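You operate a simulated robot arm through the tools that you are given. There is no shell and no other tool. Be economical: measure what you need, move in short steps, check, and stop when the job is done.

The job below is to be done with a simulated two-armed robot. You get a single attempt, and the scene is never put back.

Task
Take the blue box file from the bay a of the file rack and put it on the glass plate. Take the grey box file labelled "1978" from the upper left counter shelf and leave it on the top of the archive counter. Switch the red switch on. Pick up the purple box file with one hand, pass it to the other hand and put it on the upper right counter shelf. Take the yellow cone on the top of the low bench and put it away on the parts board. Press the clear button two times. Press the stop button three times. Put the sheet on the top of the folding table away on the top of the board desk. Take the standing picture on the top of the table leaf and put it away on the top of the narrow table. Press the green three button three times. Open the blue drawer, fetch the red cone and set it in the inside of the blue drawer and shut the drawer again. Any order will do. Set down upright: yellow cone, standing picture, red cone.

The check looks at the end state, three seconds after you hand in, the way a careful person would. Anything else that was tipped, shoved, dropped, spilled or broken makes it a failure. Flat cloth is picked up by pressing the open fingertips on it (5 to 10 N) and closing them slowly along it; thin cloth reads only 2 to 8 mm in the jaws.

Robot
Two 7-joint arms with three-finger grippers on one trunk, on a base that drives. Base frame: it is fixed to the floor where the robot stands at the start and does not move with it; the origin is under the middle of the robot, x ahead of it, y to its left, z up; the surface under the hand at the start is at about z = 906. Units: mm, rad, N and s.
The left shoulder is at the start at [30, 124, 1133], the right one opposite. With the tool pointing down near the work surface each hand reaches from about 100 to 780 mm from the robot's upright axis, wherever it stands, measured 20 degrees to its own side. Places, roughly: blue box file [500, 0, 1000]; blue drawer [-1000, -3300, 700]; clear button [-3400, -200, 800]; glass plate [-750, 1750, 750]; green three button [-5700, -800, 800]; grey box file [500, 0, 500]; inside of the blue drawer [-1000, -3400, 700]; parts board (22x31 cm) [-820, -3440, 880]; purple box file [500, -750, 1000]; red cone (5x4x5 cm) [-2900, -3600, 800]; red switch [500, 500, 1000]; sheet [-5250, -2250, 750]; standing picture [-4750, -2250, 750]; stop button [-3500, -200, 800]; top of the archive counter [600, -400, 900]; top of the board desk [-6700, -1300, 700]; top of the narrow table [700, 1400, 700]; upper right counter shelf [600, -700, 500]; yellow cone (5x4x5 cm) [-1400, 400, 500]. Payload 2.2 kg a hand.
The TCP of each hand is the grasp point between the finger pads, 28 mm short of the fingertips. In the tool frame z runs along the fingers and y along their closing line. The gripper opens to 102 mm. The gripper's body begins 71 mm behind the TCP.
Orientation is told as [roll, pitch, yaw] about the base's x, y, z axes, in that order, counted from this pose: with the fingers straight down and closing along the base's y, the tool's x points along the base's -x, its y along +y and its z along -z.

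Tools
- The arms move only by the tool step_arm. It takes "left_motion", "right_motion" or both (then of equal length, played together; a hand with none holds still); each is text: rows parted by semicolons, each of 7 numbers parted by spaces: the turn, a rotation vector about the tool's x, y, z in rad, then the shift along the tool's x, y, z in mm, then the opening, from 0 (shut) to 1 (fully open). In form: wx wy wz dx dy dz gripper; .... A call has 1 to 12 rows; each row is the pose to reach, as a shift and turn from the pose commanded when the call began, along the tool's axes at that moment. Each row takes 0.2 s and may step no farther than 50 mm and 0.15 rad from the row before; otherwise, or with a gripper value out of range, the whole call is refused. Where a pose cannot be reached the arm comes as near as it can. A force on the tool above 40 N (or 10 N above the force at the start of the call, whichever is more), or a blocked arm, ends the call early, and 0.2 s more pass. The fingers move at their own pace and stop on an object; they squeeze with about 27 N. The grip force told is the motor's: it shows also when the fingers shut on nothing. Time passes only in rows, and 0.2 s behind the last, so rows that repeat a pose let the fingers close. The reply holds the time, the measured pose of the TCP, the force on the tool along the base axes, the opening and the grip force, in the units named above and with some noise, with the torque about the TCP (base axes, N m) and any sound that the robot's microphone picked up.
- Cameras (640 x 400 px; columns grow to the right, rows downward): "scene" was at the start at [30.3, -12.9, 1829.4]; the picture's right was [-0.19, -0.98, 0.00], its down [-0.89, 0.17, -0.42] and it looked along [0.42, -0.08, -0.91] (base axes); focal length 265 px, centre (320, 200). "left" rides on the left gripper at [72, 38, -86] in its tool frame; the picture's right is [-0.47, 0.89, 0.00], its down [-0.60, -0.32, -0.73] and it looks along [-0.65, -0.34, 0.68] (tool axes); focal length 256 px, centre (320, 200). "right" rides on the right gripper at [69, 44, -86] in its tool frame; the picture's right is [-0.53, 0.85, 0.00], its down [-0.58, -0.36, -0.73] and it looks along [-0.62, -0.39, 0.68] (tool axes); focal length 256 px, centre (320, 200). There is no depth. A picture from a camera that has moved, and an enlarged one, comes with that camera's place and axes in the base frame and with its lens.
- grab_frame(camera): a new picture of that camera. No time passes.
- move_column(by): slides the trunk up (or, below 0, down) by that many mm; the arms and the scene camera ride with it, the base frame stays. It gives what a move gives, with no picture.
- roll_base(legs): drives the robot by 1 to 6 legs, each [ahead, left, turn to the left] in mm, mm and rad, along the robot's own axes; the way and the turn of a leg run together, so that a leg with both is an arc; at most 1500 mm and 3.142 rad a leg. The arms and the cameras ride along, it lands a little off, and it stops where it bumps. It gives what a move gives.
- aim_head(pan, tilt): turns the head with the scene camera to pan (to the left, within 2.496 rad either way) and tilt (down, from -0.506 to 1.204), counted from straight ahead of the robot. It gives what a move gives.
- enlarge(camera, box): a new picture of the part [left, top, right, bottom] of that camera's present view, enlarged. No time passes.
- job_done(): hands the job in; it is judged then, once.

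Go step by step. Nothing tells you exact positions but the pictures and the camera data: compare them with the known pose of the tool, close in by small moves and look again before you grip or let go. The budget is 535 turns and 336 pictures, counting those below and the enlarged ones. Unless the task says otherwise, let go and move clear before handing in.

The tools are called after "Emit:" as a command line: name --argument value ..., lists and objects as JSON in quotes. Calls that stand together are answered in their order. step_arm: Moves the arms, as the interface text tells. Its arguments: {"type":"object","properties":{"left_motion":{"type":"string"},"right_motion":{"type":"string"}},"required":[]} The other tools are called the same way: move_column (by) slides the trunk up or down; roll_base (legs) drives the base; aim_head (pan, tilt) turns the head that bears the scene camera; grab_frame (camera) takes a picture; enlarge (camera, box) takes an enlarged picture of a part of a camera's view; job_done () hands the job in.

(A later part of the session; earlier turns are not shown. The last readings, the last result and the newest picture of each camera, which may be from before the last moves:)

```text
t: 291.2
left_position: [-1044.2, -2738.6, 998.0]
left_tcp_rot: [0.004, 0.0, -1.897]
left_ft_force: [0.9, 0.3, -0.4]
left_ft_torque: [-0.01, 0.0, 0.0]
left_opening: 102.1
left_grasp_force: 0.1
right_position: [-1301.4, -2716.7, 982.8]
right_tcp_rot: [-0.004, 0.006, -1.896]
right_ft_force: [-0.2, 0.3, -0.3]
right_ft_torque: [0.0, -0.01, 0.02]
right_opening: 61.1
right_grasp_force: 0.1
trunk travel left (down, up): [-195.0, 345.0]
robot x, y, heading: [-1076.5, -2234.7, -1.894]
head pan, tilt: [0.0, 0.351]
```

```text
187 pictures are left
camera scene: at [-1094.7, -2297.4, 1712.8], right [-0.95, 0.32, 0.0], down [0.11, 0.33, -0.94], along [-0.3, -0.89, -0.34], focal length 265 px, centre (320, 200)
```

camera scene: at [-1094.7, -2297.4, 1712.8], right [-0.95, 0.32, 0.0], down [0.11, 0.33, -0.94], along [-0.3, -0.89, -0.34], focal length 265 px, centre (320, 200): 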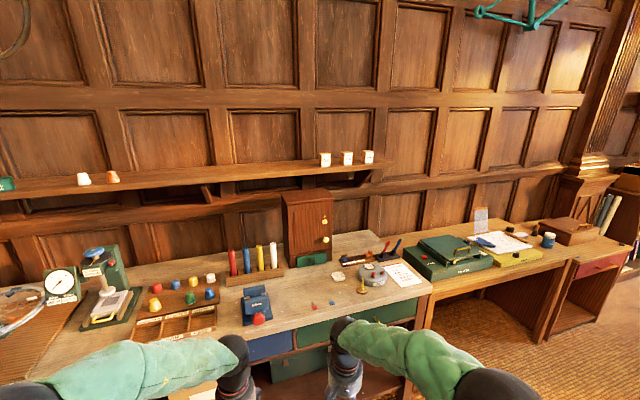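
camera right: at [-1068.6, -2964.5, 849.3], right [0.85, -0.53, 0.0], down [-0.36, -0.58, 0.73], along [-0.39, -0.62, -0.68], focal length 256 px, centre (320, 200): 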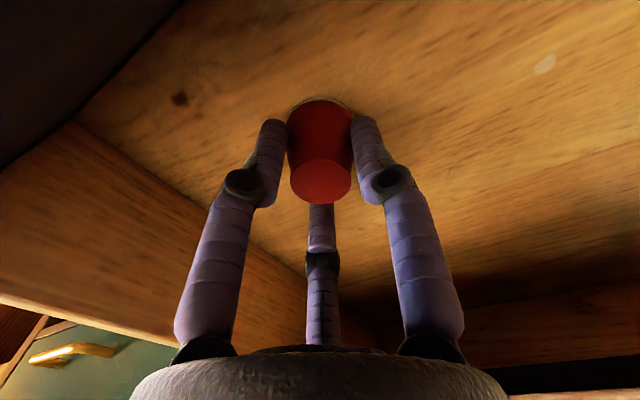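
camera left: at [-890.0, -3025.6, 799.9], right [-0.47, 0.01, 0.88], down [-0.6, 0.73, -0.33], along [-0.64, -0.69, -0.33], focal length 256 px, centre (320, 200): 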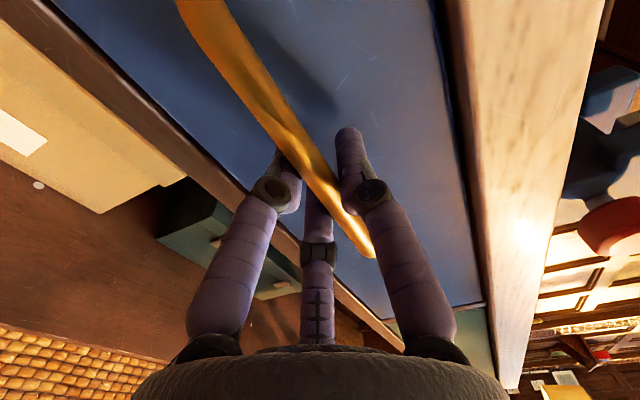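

I was blocked from behind — possibly by the stool with the wheel. Look back carefully.

Emit:
aim_head --pan -2.49 --tilt 0.8

Emit:
grab_frame --camera "scene"

```text
t: 293.5
left_position: [-1044.7, -2737.3, 998.4]
left_tcp_rot: [0.002, -0.002, -1.896]
left_ft_force: [-0.2, -0.1, -0.3]
left_ft_torque: [-0.03, 0.0, 0.0]
left_opening: 102.0
left_grasp_force: 0.0
right_position: [-1301.9, -2717.4, 983.2]
right_tcp_rot: [-0.007, 0.007, -1.898]
right_ft_force: [0.1, 0.9, 0.2]
right_ft_torque: [0.02, 0.0, 0.0]
right_opening: 61.3
right_grasp_force: 0.0
trunk travel left (down, up): [-195.0, 345.0]
robot x, y, heading: [-1075.4, -2234.9, -1.891]
head pan, tilt: [-2.491, 0.799]
```

```text
186 pictures are left
camera scene: at [-1091.4, -2132.7, 1673.2], right [0.95, 0.32, 0.0], down [0.23, -0.68, -0.7], along [-0.23, 0.66, -0.72], focal length 265 px, centre (320, 200)
```

scene: 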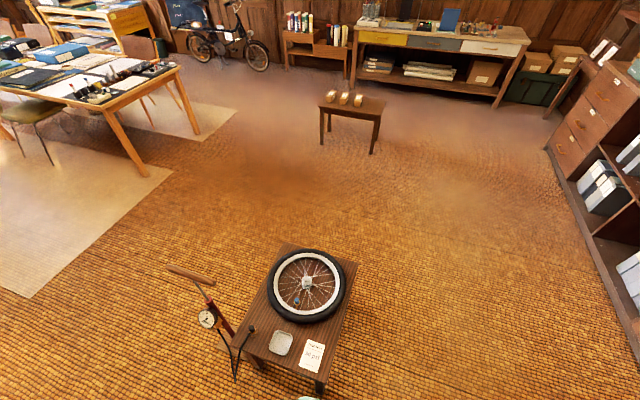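

The stool looks undisturbed (hub still ≈(−1361,−1590)). Move forward off it, then turn to face −x.

Emit:
roll_base --legs '[[150, 0, 0], [0, 0, -1.24]]'

Emit:
aim_head --pan -0.3 --tilt 0.35

Emit:
grab_frame --camera "scene"

```text
t: 297.9
left_position: [-1586.8, -2568.6, 998.0]
left_tcp_rot: [0.004, -0.002, -3.132]
left_ft_force: [-0.1, -0.2, -0.2]
left_ft_torque: [0.01, -0.01, 0.01]
left_opening: 101.8
left_grasp_force: 0.1
right_position: [-1650.7, -2320.9, 983.1]
right_tcp_rot: [-0.006, 0.006, -3.136]
right_ft_force: [-0.7, 0.1, -0.2]
right_ft_torque: [-0.03, 0.02, -0.03]
right_opening: 61.3
right_grasp_force: 0.1
trunk travel left (down, up): [-195.0, 345.0]
robot x, y, heading: [-1118.4, -2377.7, -3.13]
head pan, tilt: [-2.491, 0.799]
```

```text
t: 300.0
left_position: [-1585.1, -2569.0, 997.3]
left_tcp_rot: [0.005, -0.002, -3.131]
left_ft_force: [-0.2, -0.1, 0.4]
left_ft_torque: [-0.04, 0.0, 0.0]
left_opening: 101.6
left_grasp_force: 0.1
right_position: [-1651.7, -2320.3, 982.2]
right_tcp_rot: [-0.005, 0.006, -3.133]
right_ft_force: [0.3, -0.1, 0.1]
right_ft_torque: [-0.01, 0.0, 0.0]
right_opening: 61.2
right_grasp_force: 0.0
trunk travel left (down, up): [-195.0, 345.0]
robot x, y, heading: [-1123.0, -2376.7, -3.124]
head pan, tilt: [-0.3, 0.351]
```

```text
185 pictures are left
camera scene: at [-1181.3, -2351.3, 1712.8], right [0.28, 0.96, 0.0], down [0.33, -0.1, -0.94], along [-0.9, 0.27, -0.34], focal length 265 px, centre (320, 200)
```

scene: 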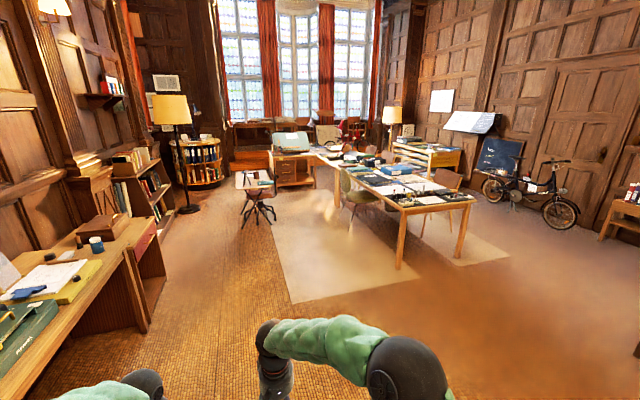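

Clear overview. Next go to the long table's near end for the clear/stop buttons.

Emit:
roll_base --legs '[[980, 0, -0.01], [0, -1100, 0], [0, -1080, 0]]'

Emit:
aim_head --pan 0.0 --tilt 0.55

Emit:
grab_frame --camera "scene"

```text
t: 315.4
left_position: [-2580.1, -394.8, 998.1]
left_tcp_rot: [0.005, -0.003, -3.138]
left_ft_force: [-0.2, -0.4, 0.5]
left_ft_torque: [-0.01, 0.02, 0.03]
left_opening: 102.3
left_grasp_force: 0.1
right_position: [-2643.3, -145.7, 982.3]
right_tcp_rot: [-0.004, 0.004, -3.14]
right_ft_force: [0.6, 0.0, -0.4]
right_ft_torque: [0.01, -0.02, -0.01]
right_opening: 61.3
right_grasp_force: 0.1
trunk travel left (down, up): [-195.0, 345.0]
robot x, y, heading: [-2113.3, -208.5, -3.135]
head pan, tilt: [-0.3, 0.351]
```

```text
t: 316.2
left_position: [-2579.5, -396.3, 996.5]
left_tcp_rot: [0.004, -0.003, -3.136]
left_ft_force: [-0.2, 0.7, -0.1]
left_ft_torque: [-0.01, 0.01, 0.03]
left_opening: 101.8
left_grasp_force: 0.1
right_position: [-2643.7, -146.1, 983.1]
right_tcp_rot: [-0.005, 0.006, -3.14]
right_ft_force: [-0.2, 0.0, -0.6]
right_ft_torque: [-0.01, -0.02, -0.02]
right_opening: 61.1
right_grasp_force: 0.1
trunk travel left (down, up): [-195.0, 345.0]
robot x, y, heading: [-2115.8, -207.7, -3.133]
head pan, tilt: [0.0, 0.55]
```

```text
184 pictures are left
camera scene: at [-2173.7, -207.3, 1694.6], right [-0.01, 1.0, 0.0], down [0.52, 0.0, -0.85], along [-0.85, -0.01, -0.52], focal length 265 px, centre (320, 200)
```

scene: 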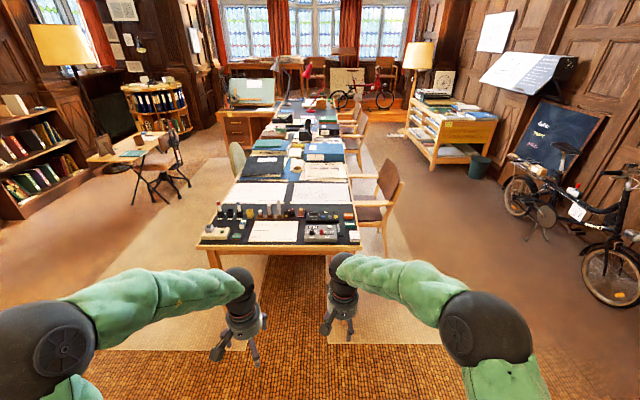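

Emit:
enlarge --camera "scene" --box '[180, 170, 400, 270]'

Emit:
enlarge --camera "scene" --box '[60, 60, 360, 200]'

```text
2.91 times, centred on (290, 220) of scene
camera zoom: at [-2173.7, -207.3, 1694.6], right [-0.01, 1.0, 0.0], down [0.52, 0.0, -0.85], along [-0.85, -0.01, -0.52], focal length 772 px, centre (407, 142)
```

zoom: 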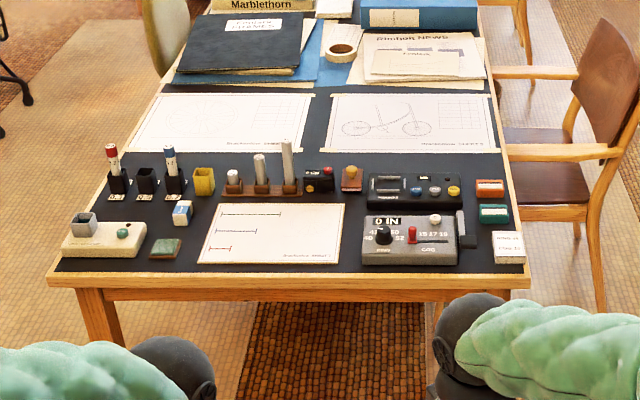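

```text
2.13 times, centred on (210, 130) of scene
camera zoom: at [-2173.7, -207.3, 1694.6], right [-0.01, 1.0, 0.0], down [0.52, 0.0, -0.85], along [-0.85, -0.01, -0.52], focal length 566 px, centre (555, 349)
```

zoom: 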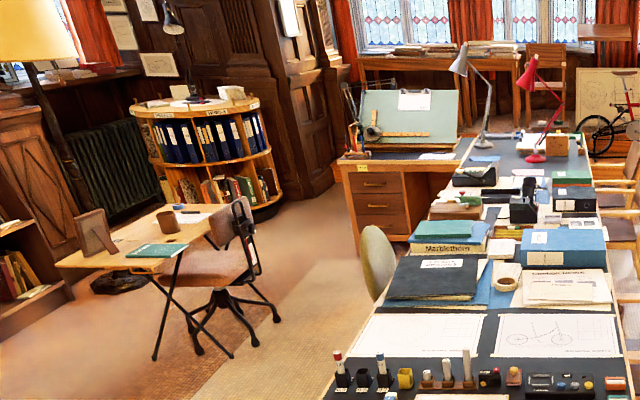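

Approach the table to read the button labels.

Emit:
roll_base --legs '[[620, 0, 0]]'

Emit:
aim_head --pan -0.1 --tilt 0.85

Emit:
grab_frame --camera "scene"

Emit:
enlarge --camera "scene" --box '[260, 120, 420, 240]'

```text
t: 319.7
left_position: [-3203.4, -406.2, 998.0]
left_tcp_rot: [0.004, -0.002, -3.13]
left_ft_force: [0.2, 0.7, 0.0]
left_ft_torque: [0.03, -0.02, 0.01]
left_opening: 101.7
left_grasp_force: 0.1
right_position: [-3267.6, -157.0, 981.2]
right_tcp_rot: [-0.006, 0.007, -3.13]
right_ft_force: [0.0, 0.2, -1.3]
right_ft_torque: [-0.01, 0.03, -0.03]
right_opening: 61.0
right_grasp_force: 0.1
trunk travel left (down, up): [-195.0, 345.0]
robot x, y, heading: [-2738.2, -218.0, -3.125]
head pan, tilt: [0.0, 0.55]
```

```text
t: 320.5
left_position: [-3202.6, -406.8, 997.1]
left_tcp_rot: [0.005, -0.001, -3.13]
left_ft_force: [0.1, -0.3, 0.2]
left_ft_torque: [0.0, -0.03, 0.03]
left_opening: 102.0
left_grasp_force: 0.0
right_position: [-3269.5, -156.4, 982.8]
right_tcp_rot: [-0.005, 0.006, -3.132]
right_ft_force: [0.2, 0.2, -0.9]
right_ft_torque: [-0.03, 0.01, 0.0]
right_opening: 61.3
right_grasp_force: 0.0
trunk travel left (down, up): [-195.0, 345.0]
robot x, y, heading: [-2741.5, -212.2, -3.128]
head pan, tilt: [-0.099, 0.85]
```

```text
181 pictures are left
camera scene: at [-2786.4, -206.9, 1669.2], right [0.08, 1.0, 0.0], down [0.75, -0.06, -0.66], along [-0.66, 0.06, -0.75], focal length 265 px, centre (320, 200)
```

scene: 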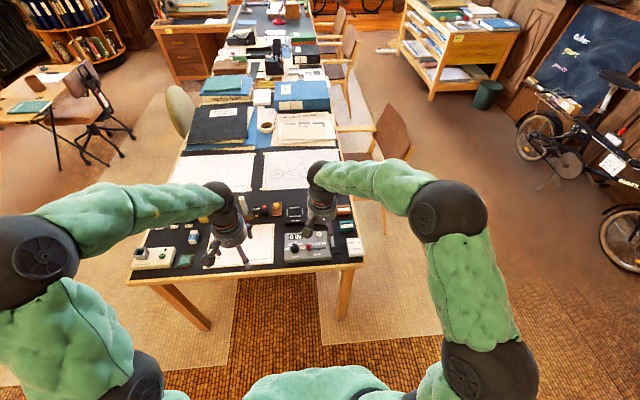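

```text
3.33 times, centred on (340, 180) of scene
camera zoom: at [-2786.4, -206.9, 1669.2], right [0.08, 1.0, 0.0], down [0.75, -0.06, -0.66], along [-0.66, 0.06, -0.75], focal length 884 px, centre (253, 267)
```

zoom: 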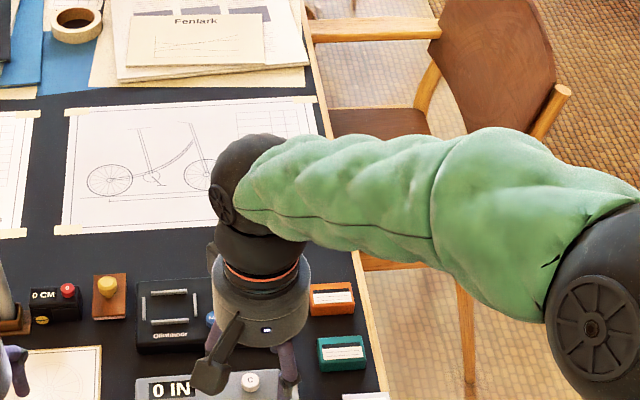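

Retract the right hand to clear the view.

Emit:
step_arm --right_motion "0 0 0 45 -10 0 0.3; 0 0 0 90 -20 0 0; 0 0 0 135 -30 0 0; 0 0 0 180 -40 0 0; 0 0 0 220 -50 0 0" --left_motion "0 0 0 30 30 0 1; 0 0 0 60 60 0 1; 0 0 0 90 90 0 1; 0 0 0 120 120 0 1; 0 0 0 120 150 0 1"

Emit:
enlarge --camera "scene" --box '[200, 170, 380, 270]'

Emit:
enlarge --camera "scene" --box '[265, 195, 365, 265]'

```text
t: 321.7
left_position: [-3082.1, -534.1, 990.0]
left_tcp_rot: [0.014, -0.002, -3.128]
left_ft_force: [0.2, -1.1, -0.5]
left_ft_torque: [-0.01, 0.02, 0.0]
left_opening: 102.1
left_grasp_force: 0.0
left hand out of reach, approached as far as the arm can: row 5
right_position: [-3048.1, -104.7, 983.5]
right_tcp_rot: [-0.005, 0.006, -3.131]
right_ft_force: [-0.1, -0.2, -0.4]
right_ft_torque: [-0.04, -0.01, -0.01]
right_opening: 2.0
right_grasp_force: 26.5
trunk travel left (down, up): [-195.0, 345.0]
robot x, y, heading: [-2736.0, -212.5, -3.125]
head pan, tilt: [-0.099, 0.85]
```

```text
3.56 times, centred on (290, 220) of scene
camera zoom: at [-2786.4, -206.9, 1669.2], right [0.08, 1.0, 0.0], down [0.75, -0.06, -0.66], along [-0.66, 0.06, -0.75], focal length 943 px, centre (427, 129)
```

zoom: 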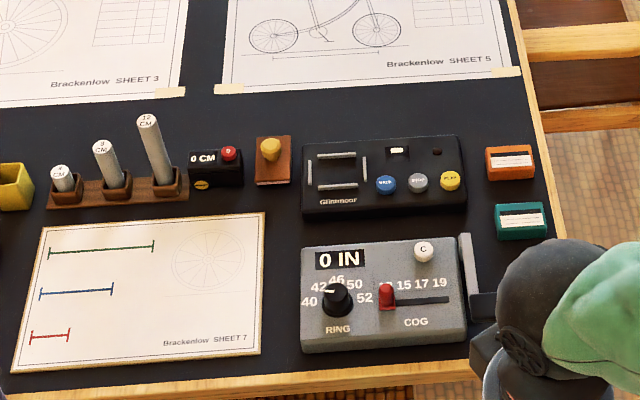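

```text
5.71 times, centred on (315, 230) of scene
camera zoom: at [-2786.4, -206.9, 1669.2], right [0.08, 1.0, 0.0], down [0.75, -0.06, -0.66], along [-0.66, 0.06, -0.75], focal length 1515 px, centre (349, 29)
```

zoom: 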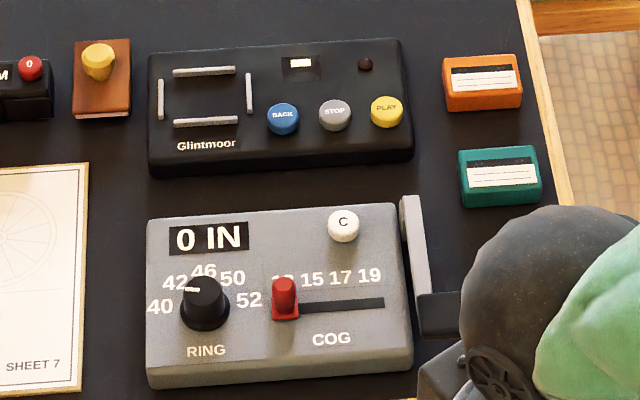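

"Clear" is the white C on the grey calculator ≈(−3384,−160,780); "STOP" on the tape player ≈(−3490,−157,772). Bring the closed right fingers above C.

Emit:
step_arm --right_motion "0 0 0 -45 8 0 0; 0 0 0 -90 16 0 0; 0 0 0 -135 24 0 0; 0 0 0 -180 32 0 0; 0 0 0 -225 40 0 0; 0 0 0 -270 48 0 0; 0 0 0 -310 55 0 0; 0 0 0 -336 55 30 0; 0 0 0 -336 55 75 0; 0 0 0 -336 55 115 0; 0 0 0 -336 55 145 0; 0 0 0 -336 55 145 0"

Emit:
grab_frame --camera "right"

Emit:
enlarge --camera "scene" --box '[265, 195, 365, 265]'

```text
t: 324.3
left_position: [-3082.4, -534.9, 989.7]
left_tcp_rot: [0.012, -0.004, -3.123]
left_ft_force: [0.0, 0.1, 0.4]
left_ft_torque: [0.04, -0.01, 0.02]
left_opening: 102.0
left_grasp_force: 0.1
right_position: [-3383.5, -162.4, 836.3]
right_tcp_rot: [-0.006, 0.006, -3.132]
right_ft_force: [1.4, -1.2, -0.2]
right_ft_torque: [0.0, 0.02, 0.0]
right_opening: 1.9
right_grasp_force: 27.2
trunk travel left (down, up): [-195.0, 345.0]
robot x, y, heading: [-2738.3, -212.3, -3.123]
head pan, tilt: [-0.099, 0.85]
```

```text
177 pictures are left
camera right: at [-3314.5, -206.4, 921.9], right [-0.53, -0.85, -0.01], down [-0.58, 0.36, 0.73], along [-0.62, 0.39, -0.68], focal length 256 px, centre (320, 200)
```

right: 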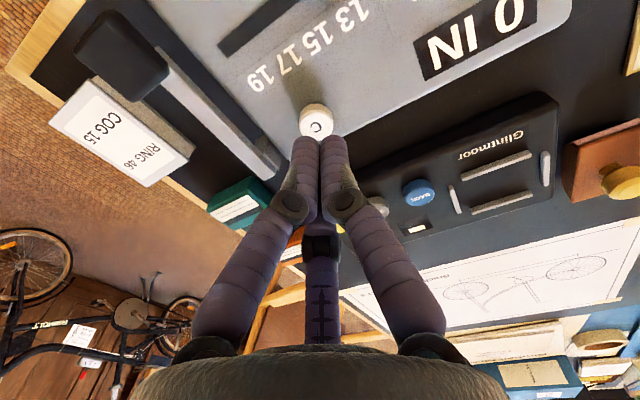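

```text
5.71 times, centred on (315, 230) of scene
camera zoom: at [-2786.0, -206.9, 1669.2], right [0.08, 1.0, 0.0], down [0.75, -0.06, -0.66], along [-0.66, 0.06, -0.75], focal length 1515 px, centre (349, 29)
```

zoom: 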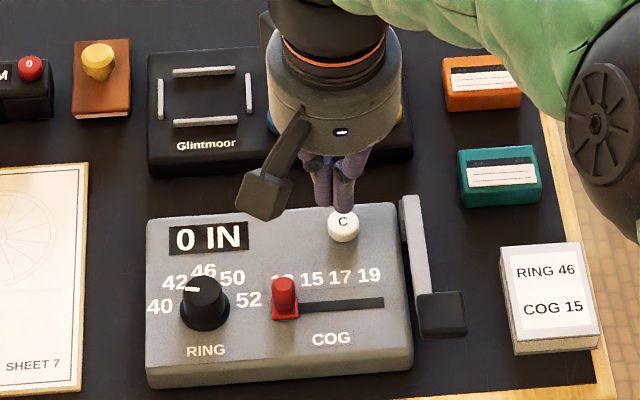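

Aligned over C. Press once, watching the force.

Emit:
step_arm --right_motion "0 0 0 0 0 14 0; 0 0 0 0 0 18 0; 0 0 0 0 0 21 0; 0 0 0 0 0 24 0; 0 0 0 0 0 27 0; 0 0 0 0 0 30 0"

Emit:
grab_frame --camera "right"

```text
t: 325.7
left_position: [-3083.0, -535.0, 990.3]
left_tcp_rot: [0.013, -0.003, -3.125]
left_ft_force: [-0.3, -0.1, 0.1]
left_ft_torque: [0.02, -0.03, 0.02]
left_opening: 101.8
left_grasp_force: 0.1
right_position: [-3384.4, -163.1, 807.2]
right_tcp_rot: [-0.005, 0.004, -3.131]
right_ft_force: [1.1, -1.1, 0.6]
right_ft_torque: [-0.04, 0.01, -0.02]
right_opening: 2.5
right_grasp_force: 26.6
trunk travel left (down, up): [-195.0, 345.0]
robot x, y, heading: [-2738.7, -211.9, -3.123]
head pan, tilt: [-0.099, 0.85]
```

```text
175 pictures are left
camera right: at [-3314.7, -206.1, 892.2], right [-0.53, -0.85, -0.01], down [-0.58, 0.36, 0.73], along [-0.62, 0.39, -0.68], focal length 256 px, centre (320, 200)
```

right: 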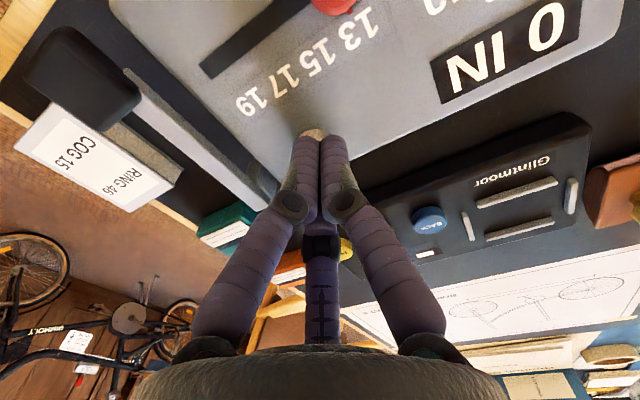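

Tip is about at the button top. Continue the press.

Emit:
step_arm --right_motion "0 0 0 0 0 2 0; 0 0 0 0 0 4 0; 0 0 0 0 0 6 0; 0 0 0 0 0 8 0"

```text
t: 326.7
left_position: [-3081.8, -535.3, 990.5]
left_tcp_rot: [0.011, -0.004, -3.123]
left_ft_force: [-0.8, -0.1, 0.2]
left_ft_torque: [0.01, -0.01, 0.0]
left_opening: 102.1
left_grasp_force: 0.0
right_position: [-3383.8, -162.5, 800.6]
right_tcp_rot: [-0.004, 0.004, -3.132]
right_ft_force: [3.0, -1.3, 8.4]
right_ft_torque: [0.03, -0.05, 0.05]
right_opening: 6.1
right_grasp_force: 31.5
trunk travel left (down, up): [-195.0, 345.0]
robot x, y, heading: [-2737.9, -207.7, -3.125]
head pan, tilt: [-0.099, 0.85]
heard: click
```

Click: first press done. Release and press once more, then rise.

Emit:
step_arm --right_motion "0 0 0 0 0 -10 0; 0 0 0 0 0 -18 0; 0 0 0 0 0 -18 0"

Emit:
step_arm --right_motion "0 0 0 0 0 8 0; 0 0 0 0 0 12 0; 0 0 0 0 0 15 0; 0 0 0 0 0 18 0; 0 0 0 0 0 19 0"

```text
t: 327.5
left_position: [-3083.2, -534.5, 989.7]
left_tcp_rot: [0.01, -0.003, -3.126]
left_ft_force: [0.7, 0.1, -0.1]
left_ft_torque: [-0.03, -0.03, 0.01]
left_opening: 102.2
left_grasp_force: 0.0
right_position: [-3383.5, -162.9, 817.7]
right_tcp_rot: [-0.006, 0.005, -3.13]
right_ft_force: [0.6, 0.7, 0.5]
right_ft_torque: [-0.03, -0.01, -0.01]
right_opening: 2.0
right_grasp_force: 30.7
trunk travel left (down, up): [-195.0, 345.0]
robot x, y, heading: [-2735.4, -212.0, -3.128]
head pan, tilt: [-0.099, 0.85]
```

```text
t: 328.7
left_position: [-3080.5, -534.2, 989.1]
left_tcp_rot: [0.013, -0.003, -3.124]
left_ft_force: [-0.3, 0.5, 0.8]
left_ft_torque: [0.0, -0.01, 0.0]
left_opening: 101.8
left_grasp_force: 0.2
right_position: [-3383.8, -163.0, 799.6]
right_tcp_rot: [-0.003, 0.002, -3.132]
right_ft_force: [3.2, -1.2, 11.0]
right_ft_torque: [-0.01, -0.01, 0.02]
right_opening: 6.1
right_grasp_force: 31.6
trunk travel left (down, up): [-195.0, 345.0]
robot x, y, heading: [-2735.3, -211.5, -3.128]
head pan, tilt: [-0.099, 0.85]
heard: click
```

Second click. Lift and move above STOP.

Emit:
step_arm --right_motion "0 0 0 0 0 -20 0; 0 0 0 0 0 -45 0; 0 0 0 -40 -2 -45 0; 0 0 0 -80 -4 -45 0; 0 0 0 -106 -6 -45 0; 0 0 0 -106 -6 -35 0; 0 0 0 -106 -6 -35 0"

Emit:
grab_frame --camera "right"

Emit:
enlarge --camera "scene" --box '[265, 195, 365, 265]'

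```text
t: 330.3
left_position: [-3082.4, -535.7, 989.3]
left_tcp_rot: [0.013, -0.005, -3.124]
left_ft_force: [-0.1, -0.7, -0.3]
left_ft_torque: [0.04, 0.0, 0.02]
left_opening: 102.0
left_grasp_force: 0.0
right_position: [-3481.2, -157.2, 833.2]
right_tcp_rot: [-0.005, 0.008, -3.131]
right_ft_force: [0.1, 0.2, -0.2]
right_ft_torque: [-0.01, 0.01, 0.0]
right_opening: 2.0
right_grasp_force: 31.4
right hand out of reach, approached as far as the arm can: row 5, 6, 7
trunk travel left (down, up): [-195.0, 345.0]
robot x, y, heading: [-2735.5, -210.9, -3.13]
head pan, tilt: [-0.099, 0.85]
```

```text
174 pictures are left
camera right: at [-3413.9, -200.5, 918.6], right [-0.53, -0.85, -0.01], down [-0.59, 0.35, 0.73], along [-0.62, 0.39, -0.68], focal length 256 px, centre (320, 200)
```

right: 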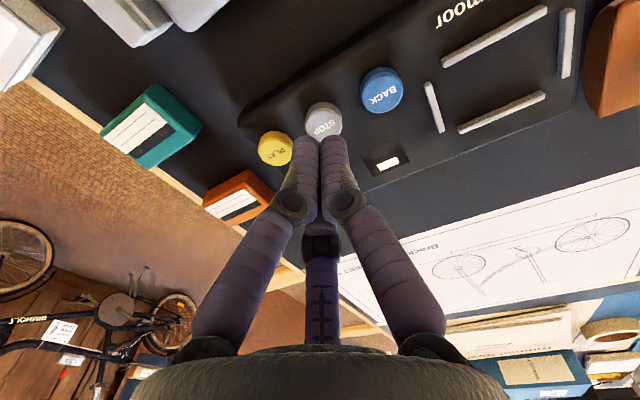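

```text
5.71 times, centred on (315, 230) of scene
camera zoom: at [-2786.4, -207.1, 1669.2], right [0.08, 1.0, 0.0], down [0.75, -0.06, -0.66], along [-0.66, 0.06, -0.75], focal length 1515 px, centre (349, 29)
```

zoom: 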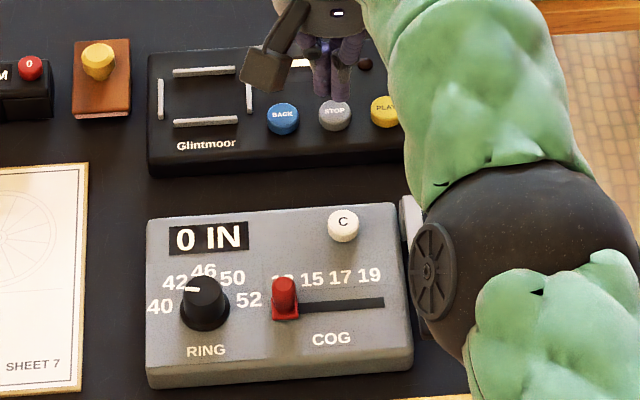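

STOP confirmed at ≈(−3485,−157). Drive 60 closer for reach and re-centre.

Emit:
roll_base --legs '[[60, 0, 0]]'

Emit:
step_arm --right_motion "0 0 0 30 0 0 0; 0 0 0 56 0 0 0; 0 0 0 56 0 0 0"

Emit:
grab_frame --camera "right"

```text
t: 331.3
left_position: [-3143.8, -536.5, 990.5]
left_tcp_rot: [0.013, -0.002, -3.125]
left_ft_force: [-0.5, -0.5, 0.2]
left_ft_torque: [0.0, -0.04, -0.03]
left_opening: 102.0
left_grasp_force: 0.0
right_position: [-3544.5, -159.0, 832.4]
right_tcp_rot: [-0.004, 0.008, -3.132]
right_ft_force: [0.0, -0.4, -0.1]
right_ft_torque: [-0.02, -0.04, -0.01]
right_opening: 2.0
right_grasp_force: 31.7
trunk travel left (down, up): [-195.0, 345.0]
robot x, y, heading: [-2801.3, -213.0, -3.126]
head pan, tilt: [-0.099, 0.85]
```

```text
t: 331.7
left_position: [-3143.5, -536.5, 989.2]
left_tcp_rot: [0.012, -0.004, -3.122]
left_ft_force: [0.5, 0.0, 0.5]
left_ft_torque: [0.0, -0.01, -0.02]
left_opening: 102.1
left_grasp_force: 0.0
right_position: [-3507.0, -173.1, 794.1]
right_tcp_rot: [-0.005, 0.025, -3.111]
right_ft_force: [-4.5, -3.1, -2.3]
right_ft_torque: [-0.07, 0.15, 0.0]
right_opening: 2.1
right_grasp_force: 31.2
trunk travel left (down, up): [-195.0, 345.0]
robot x, y, heading: [-2800.8, -214.9, -3.127]
head pan, tilt: [-0.099, 0.85]
heard: click
stopped in row 2 (right hand): the force on the tool passed its limit at 70 N (the readings are from after the stop); the commanded pose is now the measured one
```

```text
172 pictures are left
camera right: at [-3439.6, -215.9, 880.4], right [-0.51, -0.86, -0.02], down [-0.61, 0.34, 0.72], along [-0.61, 0.38, -0.69], focal length 256 px, centre (320, 200)
```

right: 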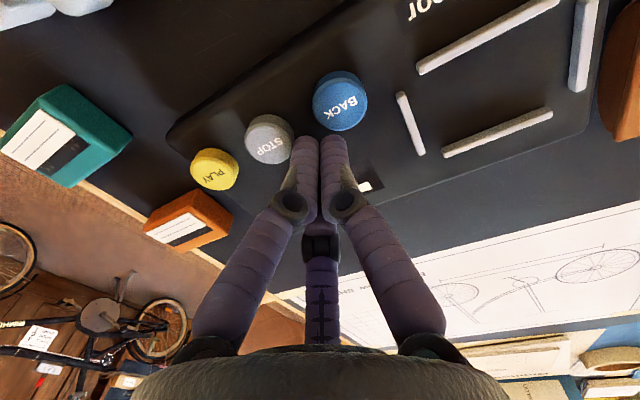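

An unexpected dip with a click. I freeze, raise, and inspect what was touched.

Emit:
step_arm --right_motion "0 0 0 0 0 -15 0; 0 0 0 0 0 -40 0; 0 0 0 0 0 -60 0"

Emit:
enlarge --camera "scene" --box '[265, 195, 365, 265]'

Emit:
grab_frame --camera "right"

```text
t: 332.5
left_position: [-3142.9, -536.3, 989.7]
left_tcp_rot: [0.011, -0.004, -3.122]
left_ft_force: [-0.3, 0.2, -0.7]
left_ft_torque: [-0.02, 0.0, 0.01]
left_opening: 102.1
left_grasp_force: 0.1
right_position: [-3507.4, -174.2, 855.6]
right_tcp_rot: [-0.007, 0.027, -3.11]
right_ft_force: [-0.1, -0.2, 0.3]
right_ft_torque: [-0.02, 0.02, -0.01]
right_opening: 1.9
right_grasp_force: 31.0
trunk travel left (down, up): [-195.0, 345.0]
robot x, y, heading: [-2799.0, -215.6, -3.125]
head pan, tilt: [-0.099, 0.85]
```

```text
5.71 times, centred on (315, 230) of scene
camera zoom: at [-2846.3, -207.9, 1669.2], right [0.08, 1.0, 0.0], down [0.75, -0.06, -0.66], along [-0.66, 0.05, -0.75], focal length 1515 px, centre (349, 29)
```

zoom: 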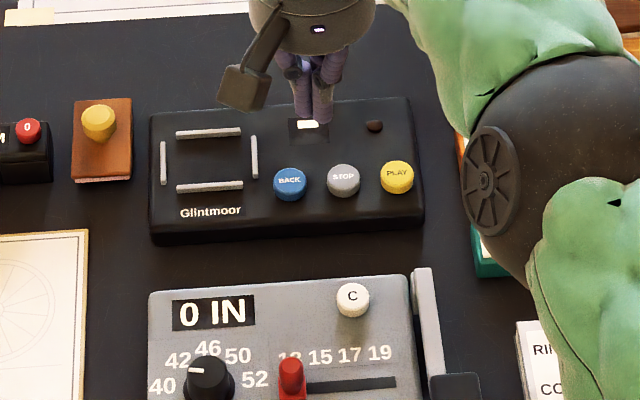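

```text
170 pictures are left
camera right: at [-3440.6, -216.2, 941.4], right [-0.51, -0.86, -0.02], down [-0.61, 0.34, 0.72], along [-0.61, 0.38, -0.7], focal length 256 px, centre (320, 200)
```

right: 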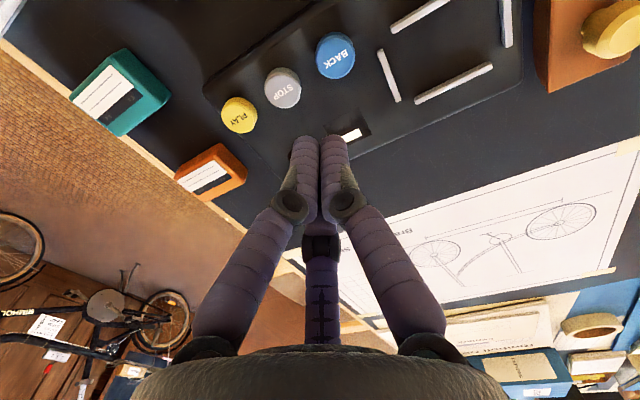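

Emit:
enlarge --camera "scene" --box '[305, 205, 345, 235]'

Emit:
enlarge --camera "right" --box '[200, 20, 440, 170]'

```text
13.33 times, centred on (325, 220) of scene
camera zoom: at [-2846.3, -207.9, 1669.2], right [0.08, 1.0, 0.0], down [0.75, -0.06, -0.66], along [-0.66, 0.05, -0.75], focal length 3536 px, centre (253, -67)
```

zoom: 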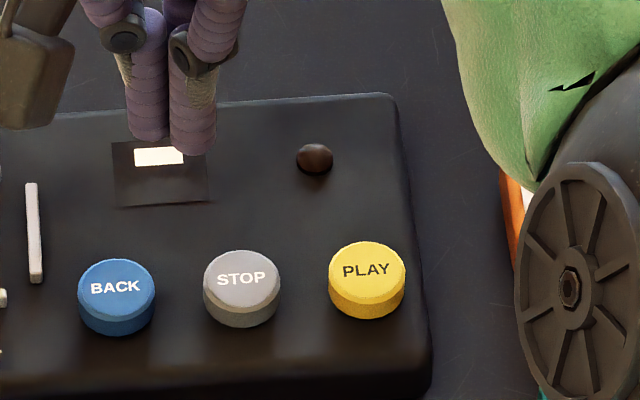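

```text
2.67 times, centred on (320, 95) of right
camera zoom: at [-3440.6, -216.2, 941.4], right [-0.51, -0.86, -0.02], down [-0.61, 0.34, 0.72], along [-0.61, 0.38, -0.7], focal length 683 px, centre (320, 480)
```

zoom: 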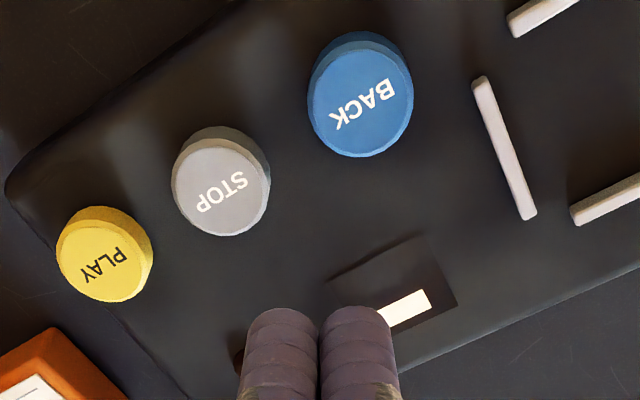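

The residual force (−x,−y) matches being against the side of STOP, so that click was STOP press #1. I drive 50 closer, then re-centre in gentle steps for two more presses.

Emit:
roll_base --legs '[[50, 0, 0]]'

Emit:
step_arm --right_motion "0 -0.02 0 25 -5 0 0; 0 -0.025 0 50 -12 0 0; 0 -0.025 0 72 -17 0 0; 0 -0.025 0 72 -17 0 0"

Emit:
grab_frame --camera "right"

```text
t: 333.4
left_position: [-3192.5, -537.7, 988.8]
left_tcp_rot: [0.011, -0.001, -3.122]
left_ft_force: [-0.6, -0.5, -0.8]
left_ft_torque: [-0.02, -0.04, 0.02]
left_opening: 102.1
left_grasp_force: 0.1
right_position: [-3559.6, -176.0, 852.6]
right_tcp_rot: [-0.007, 0.028, -3.111]
right_ft_force: [-0.3, -0.1, -0.7]
right_ft_torque: [0.0, -0.05, 0.01]
right_opening: 1.8
right_grasp_force: 31.6
trunk travel left (down, up): [-195.0, 345.0]
robot x, y, heading: [-2844.6, -216.6, -3.123]
head pan, tilt: [-0.099, 0.85]
```

```text
t: 334.4
left_position: [-3192.1, -537.7, 988.6]
left_tcp_rot: [0.013, -0.001, -3.122]
left_ft_force: [-0.1, -0.4, -0.6]
left_ft_torque: [0.01, 0.02, 0.02]
left_opening: 101.9
left_grasp_force: 0.1
right_position: [-3487.8, -156.5, 855.4]
right_tcp_rot: [-0.005, 0.002, -3.111]
right_ft_force: [-0.1, 1.1, -1.0]
right_ft_torque: [0.01, 0.0, 0.04]
right_opening: 2.0
right_grasp_force: 32.2
trunk travel left (down, up): [-195.0, 345.0]
robot x, y, heading: [-2850.7, -214.3, -3.129]
head pan, tilt: [-0.099, 0.85]
```

```text
167 pictures are left
camera right: at [-3417.3, -197.5, 941.2], right [-0.51, -0.86, -0.01], down [-0.59, 0.34, 0.73], along [-0.63, 0.38, -0.68], focal length 256 px, centre (320, 200)
```

right: 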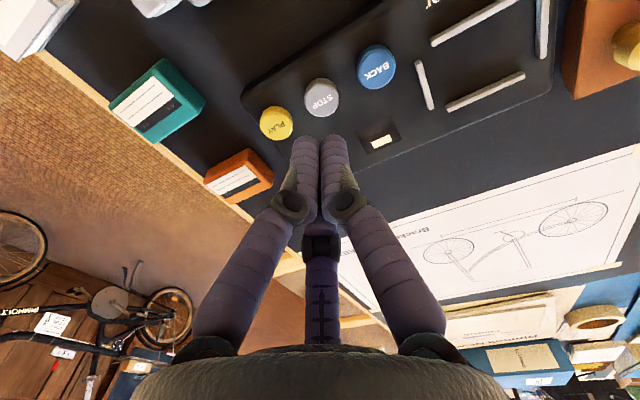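

Centred over STOP. Descend and press (2nd).

Emit:
step_arm --right_motion "0 0 0 2 0 20 0; 0 0 0 2 0 38 0; 0 0 0 2 0 46 0; 0 0 0 2 0 50 0; 0 0 0 2 0 52 0; 0 0 0 2 0 54 0; 0 0 0 2 0 56 0"

```text
t: 336.0
left_position: [-3190.8, -536.3, 990.2]
left_tcp_rot: [0.013, -0.004, -3.122]
left_ft_force: [-0.7, 0.1, 0.2]
left_ft_torque: [0.01, 0.01, -0.03]
left_opening: 101.9
left_grasp_force: 0.1
right_position: [-3485.7, -153.8, 801.3]
right_tcp_rot: [-0.006, 0.0, -3.112]
right_ft_force: [-0.8, -0.2, 0.4]
right_ft_torque: [-0.02, -0.01, -0.02]
right_opening: 2.5
right_grasp_force: 31.4
trunk travel left (down, up): [-195.0, 345.0]
robot x, y, heading: [-2846.0, -215.4, -3.126]
head pan, tilt: [-0.099, 0.85]
```

Emit:
step_arm --right_motion "0 0 0 0 1 2 0; 0 0 0 0 1 4 0; 0 0 0 0 1 6 0"

```text
t: 336.8
left_position: [-3191.6, -537.4, 990.0]
left_tcp_rot: [0.012, -0.005, -3.123]
left_ft_force: [0.4, -0.7, 0.2]
left_ft_torque: [-0.01, -0.01, 0.0]
left_opening: 102.0
left_grasp_force: 0.1
right_position: [-3485.5, -156.7, 797.0]
right_tcp_rot: [-0.006, -0.003, -3.111]
right_ft_force: [1.8, 0.7, 10.7]
right_ft_torque: [-0.01, -0.05, 0.16]
right_opening: 5.8
right_grasp_force: 31.4
trunk travel left (down, up): [-195.0, 345.0]
robot x, y, heading: [-2847.3, -214.2, -3.128]
head pan, tilt: [-0.099, 0.85]
heard: click
```

Click #2. Release and press a third time.

Emit:
step_arm --right_motion "0 0 0 0 0 -10 0; 0 0 0 0 0 -18 0; 0 0 0 0 0 -18 0"

Emit:
step_arm --right_motion "0 0 0 0 0 10 0; 0 0 0 0 0 14 0; 0 0 0 0 0 16 0; 0 0 0 0 0 18 0"

```text
t: 337.6
left_position: [-3190.9, -537.6, 989.5]
left_tcp_rot: [0.013, -0.002, -3.122]
left_ft_force: [-0.3, -0.5, 0.4]
left_ft_torque: [-0.01, 0.0, -0.02]
left_opening: 102.0
left_grasp_force: 0.1
right_position: [-3484.1, -157.1, 812.5]
right_tcp_rot: [-0.005, 0.001, -3.109]
right_ft_force: [-0.9, 0.1, -0.9]
right_ft_torque: [-0.01, 0.02, -0.06]
right_opening: 2.0
right_grasp_force: 31.4
trunk travel left (down, up): [-195.0, 345.0]
robot x, y, heading: [-2847.6, -210.9, -3.126]
head pan, tilt: [-0.099, 0.85]
```

```text
t: 338.6
left_position: [-3191.3, -537.1, 990.7]
left_tcp_rot: [0.011, -0.004, -3.121]
left_ft_force: [1.1, -0.1, 0.1]
left_ft_torque: [0.0, -0.01, 0.0]
left_opening: 101.6
left_grasp_force: 0.0
right_position: [-3485.3, -156.2, 796.4]
right_tcp_rot: [-0.007, 0.0, -3.111]
right_ft_force: [3.2, -0.2, 12.0]
right_ft_torque: [-0.02, -0.05, 0.11]
right_opening: 5.9
right_grasp_force: 31.4
trunk travel left (down, up): [-195.0, 345.0]
robot x, y, heading: [-2848.9, -212.9, -3.125]
head pan, tilt: [-0.099, 0.85]
heard: click
```

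STOP pressed three times. Retract the hand and travel toward the folding table, facing −x.

Emit:
step_arm --right_motion "0 0 0 0 0 -30 0; 0 0 0 0 0 -75 0; 0 0 0 0 0 -120 0; 0 0 0 40 0 -150 0.3; 0 0 0 85 0 -160 0.6; 0 0 0 130 0 -170 1; 0 0 0 170 0 -180 1"

Emit:
enlarge --camera "scene" --box '[230, 180, 390, 280]'

Emit:
roll_base --legs '[[-450, 0, -0.015], [0, 1050, 0], [0, 1000, 0], [1300, 0, 0]]'

Emit:
aim_head --pan 0.0 --tilt 0.5

Emit:
grab_frame --camera "scene"

```text
t: 340.2
left_position: [-3191.2, -537.1, 990.7]
left_tcp_rot: [0.011, -0.004, -3.122]
left_ft_force: [0.4, -0.4, -0.8]
left_ft_torque: [0.03, 0.04, -0.02]
left_opening: 101.8
left_grasp_force: 0.1
right_position: [-3313.5, -151.8, 974.0]
right_tcp_rot: [-0.008, -0.001, -3.11]
right_ft_force: [-0.4, -0.1, 0.4]
right_ft_torque: [0.01, 0.01, -0.02]
right_opening: 102.0
right_grasp_force: 0.0
trunk travel left (down, up): [-195.0, 345.0]
robot x, y, heading: [-2850.8, -217.6, -3.126]
head pan, tilt: [-0.099, 0.85]
```

```text
4.00 times, centred on (310, 230) of scene
camera zoom: at [-2895.4, -208.6, 1669.2], right [0.08, 1.0, 0.0], down [0.75, -0.06, -0.66], along [-0.66, 0.05, -0.75], focal length 1061 px, centre (360, 80)
```

zoom: 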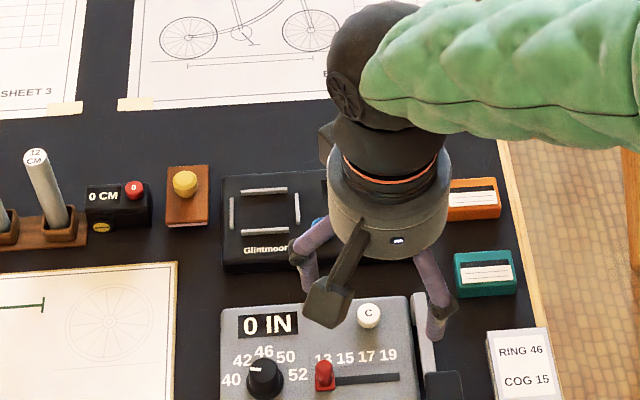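

```text
t: 358.9
left_position: [-4014.8, -2607.3, 989.7]
left_tcp_rot: [0.012, 0.0, -3.125]
left_ft_force: [0.1, -0.7, -0.7]
left_ft_torque: [0.0, -0.01, 0.0]
left_opening: 101.8
left_grasp_force: 0.1
right_position: [-4138.3, -2222.5, 973.9]
right_tcp_rot: [-0.007, 0.002, -3.111]
right_ft_force: [0.2, 0.3, -0.2]
right_ft_torque: [0.0, -0.01, -0.02]
right_opening: 102.3
right_grasp_force: 0.1
trunk travel left (down, up): [-195.0, 345.0]
robot x, y, heading: [-3673.3, -2284.3, -3.127]
head pan, tilt: [-0.099, 0.85]
```

```text
t: 359.7
left_position: [-4015.5, -2607.7, 990.9]
left_tcp_rot: [0.013, -0.003, -3.124]
left_ft_force: [0.4, 0.6, -0.1]
left_ft_torque: [0.03, -0.04, 0.02]
left_opening: 102.0
left_grasp_force: 0.1
right_position: [-4138.6, -2221.3, 974.7]
right_tcp_rot: [-0.008, 0.003, -3.11]
right_ft_force: [0.2, -0.2, 0.4]
right_ft_torque: [0.0, 0.02, -0.04]
right_opening: 102.0
right_grasp_force: 0.1
trunk travel left (down, up): [-195.0, 345.0]
robot x, y, heading: [-3668.3, -2285.2, -3.121]
head pan, tilt: [0.0, 0.499]
```

```text
165 pictures are left
camera scene: at [-3732.8, -2287.1, 1699.1], right [-0.01, 1.0, 0.0], down [0.48, 0.01, -0.88], along [-0.88, -0.01, -0.48], focal length 265 px, centre (320, 200)
```

scene: 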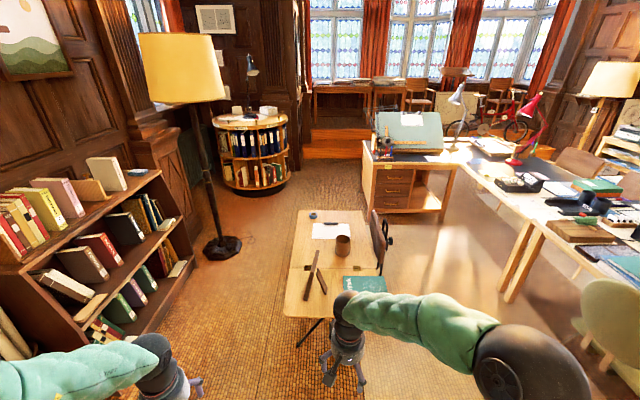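

Emit:
enlarge --camera "scene" --box '[260, 190, 420, 330]'

Emit:
enlarge --camera "scene" --box '[340, 80, 560, 240]'

```text
2.86 times, centred on (340, 260) of scene
camera zoom: at [-3732.8, -2287.1, 1699.1], right [-0.01, 1.0, 0.0], down [0.48, 0.01, -0.88], along [-0.88, -0.01, -0.48], focal length 758 px, centre (263, 29)
```

zoom: 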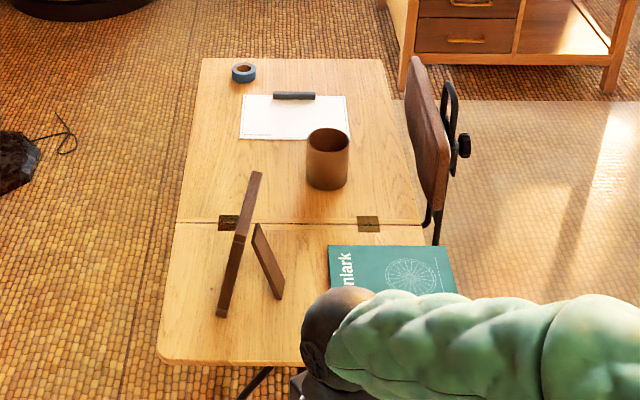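

```text
2.50 times, centred on (450, 160) of scene
camera zoom: at [-3732.8, -2287.1, 1699.1], right [-0.01, 1.0, 0.0], down [0.48, 0.01, -0.88], along [-0.88, -0.01, -0.48], focal length 663 px, centre (-5, 300)
```

zoom: 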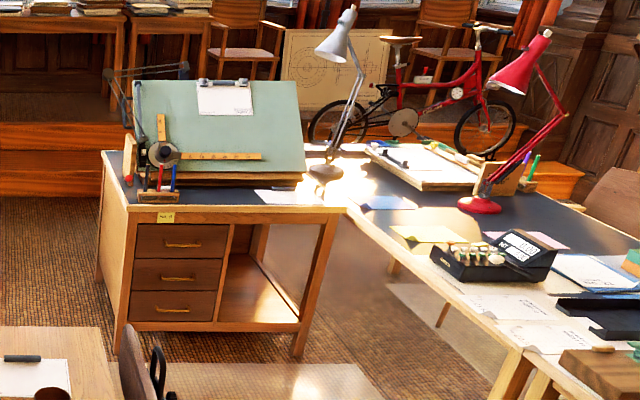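

Emit:
enlarge --camera "scene" --box '[300, 205, 360, 250]'

Emit:
enlarge --camera "scene" --box '[480, 160, 560, 215]'

```text
8.89 times, centred on (330, 228) of scene
camera zoom: at [-3732.8, -2287.1, 1699.1], right [-0.01, 1.0, 0.0], down [0.48, 0.01, -0.88], along [-0.88, -0.01, -0.48], focal length 2357 px, centre (231, -44)
```

zoom: 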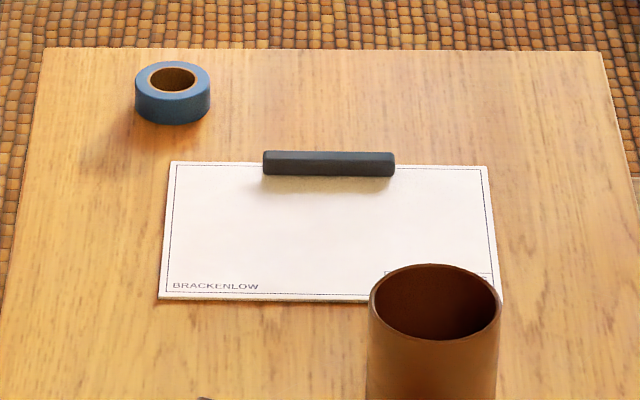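

```text
7.27 times, centred on (520, 188) of scene
camera zoom: at [-3732.8, -2287.1, 1699.1], right [-0.01, 1.0, 0.0], down [0.48, 0.01, -0.88], along [-0.88, -0.01, -0.48], focal length 1929 px, centre (-1134, 291)
```

zoom: 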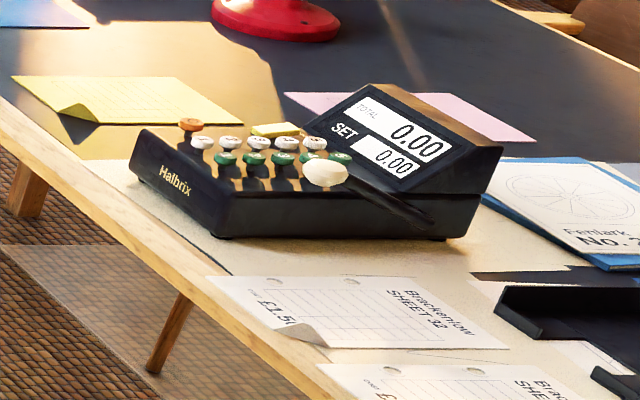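

The sheet has a black grip bar along its far edge (≈(−5153,−2231)). I'll approach the folding table from its south side.

Emit:
roll_base --legs '[[0, 620, 0], [1460, 0, 0], [0, 0, -1.585]]'

Emit:
aim_head --pan 0.0 --tilt 0.8

Emit:
grab_frame --camera "scene"

```text
t: 373.9
left_position: [-5444.8, -2587.1, 991.0]
left_tcp_rot: [0.012, -0.004, 1.577]
left_ft_force: [0.4, 0.3, 0.6]
left_ft_torque: [0.01, 0.01, 0.0]
left_opening: 102.1
left_grasp_force: 0.0
right_position: [-5058.6, -2469.1, 973.7]
right_tcp_rot: [-0.006, 0.0, 1.59]
right_ft_force: [0.2, -0.3, 0.7]
right_ft_torque: [0.0, 0.01, 0.01]
right_opening: 102.0
right_grasp_force: 0.2
trunk travel left (down, up): [-195.0, 345.0]
robot x, y, heading: [-5127.3, -2935.6, 1.573]
head pan, tilt: [0.0, 0.499]
```

```text
t: 374.7
left_position: [-5445.2, -2588.2, 990.7]
left_tcp_rot: [0.012, -0.004, 1.576]
left_ft_force: [-0.9, 0.8, -0.2]
left_ft_torque: [0.0, 0.02, 0.0]
left_opening: 101.8
left_grasp_force: 0.0
right_position: [-5057.8, -2470.4, 975.0]
right_tcp_rot: [-0.007, 0.001, 1.588]
right_ft_force: [-0.5, 0.4, 0.6]
right_ft_torque: [-0.01, 0.0, 0.0]
right_opening: 101.8
right_grasp_force: 0.1
trunk travel left (down, up): [-195.0, 345.0]
robot x, y, heading: [-5126.2, -2937.7, 1.575]
head pan, tilt: [0.0, 0.799]
```

```text
160 pictures are left
camera scene: at [-5126.7, -2886.0, 1673.3], right [1.0, 0.0, 0.0], down [0.0, -0.72, -0.7], along [0.0, 0.7, -0.72], focal length 265 px, centre (320, 200)
```

scene: 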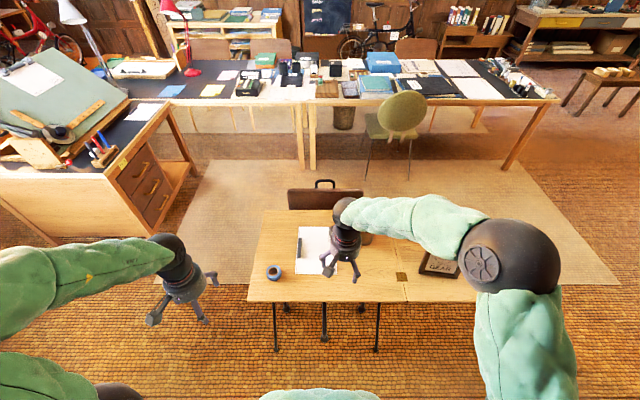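

Emit:
enlarge --camera "scene" --box '[240, 200, 400, 310]'

Emit:
grab_frame --camera "left"

```text
3.64 times, centred on (320, 255) of scene
camera zoom: at [-5126.7, -2886.0, 1673.3], right [1.0, 0.0, 0.0], down [0.0, -0.72, -0.7], along [0.0, 0.7, -0.72], focal length 964 px, centre (320, 0)
```

zoom: 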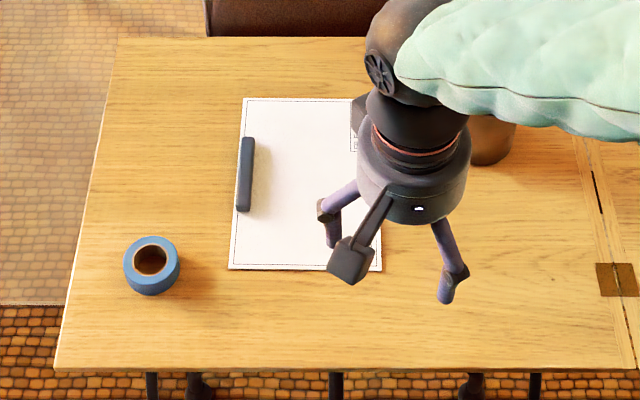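

```text
158 pictures are left
camera left: at [-5482.1, -2660.9, 1076.1], right [-0.89, 0.46, 0.01], down [0.32, 0.6, 0.73], along [0.33, 0.65, -0.68], focal length 256 px, centre (320, 200)
```

left: 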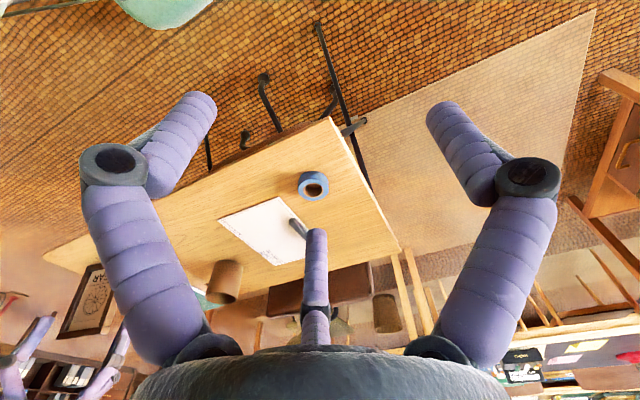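

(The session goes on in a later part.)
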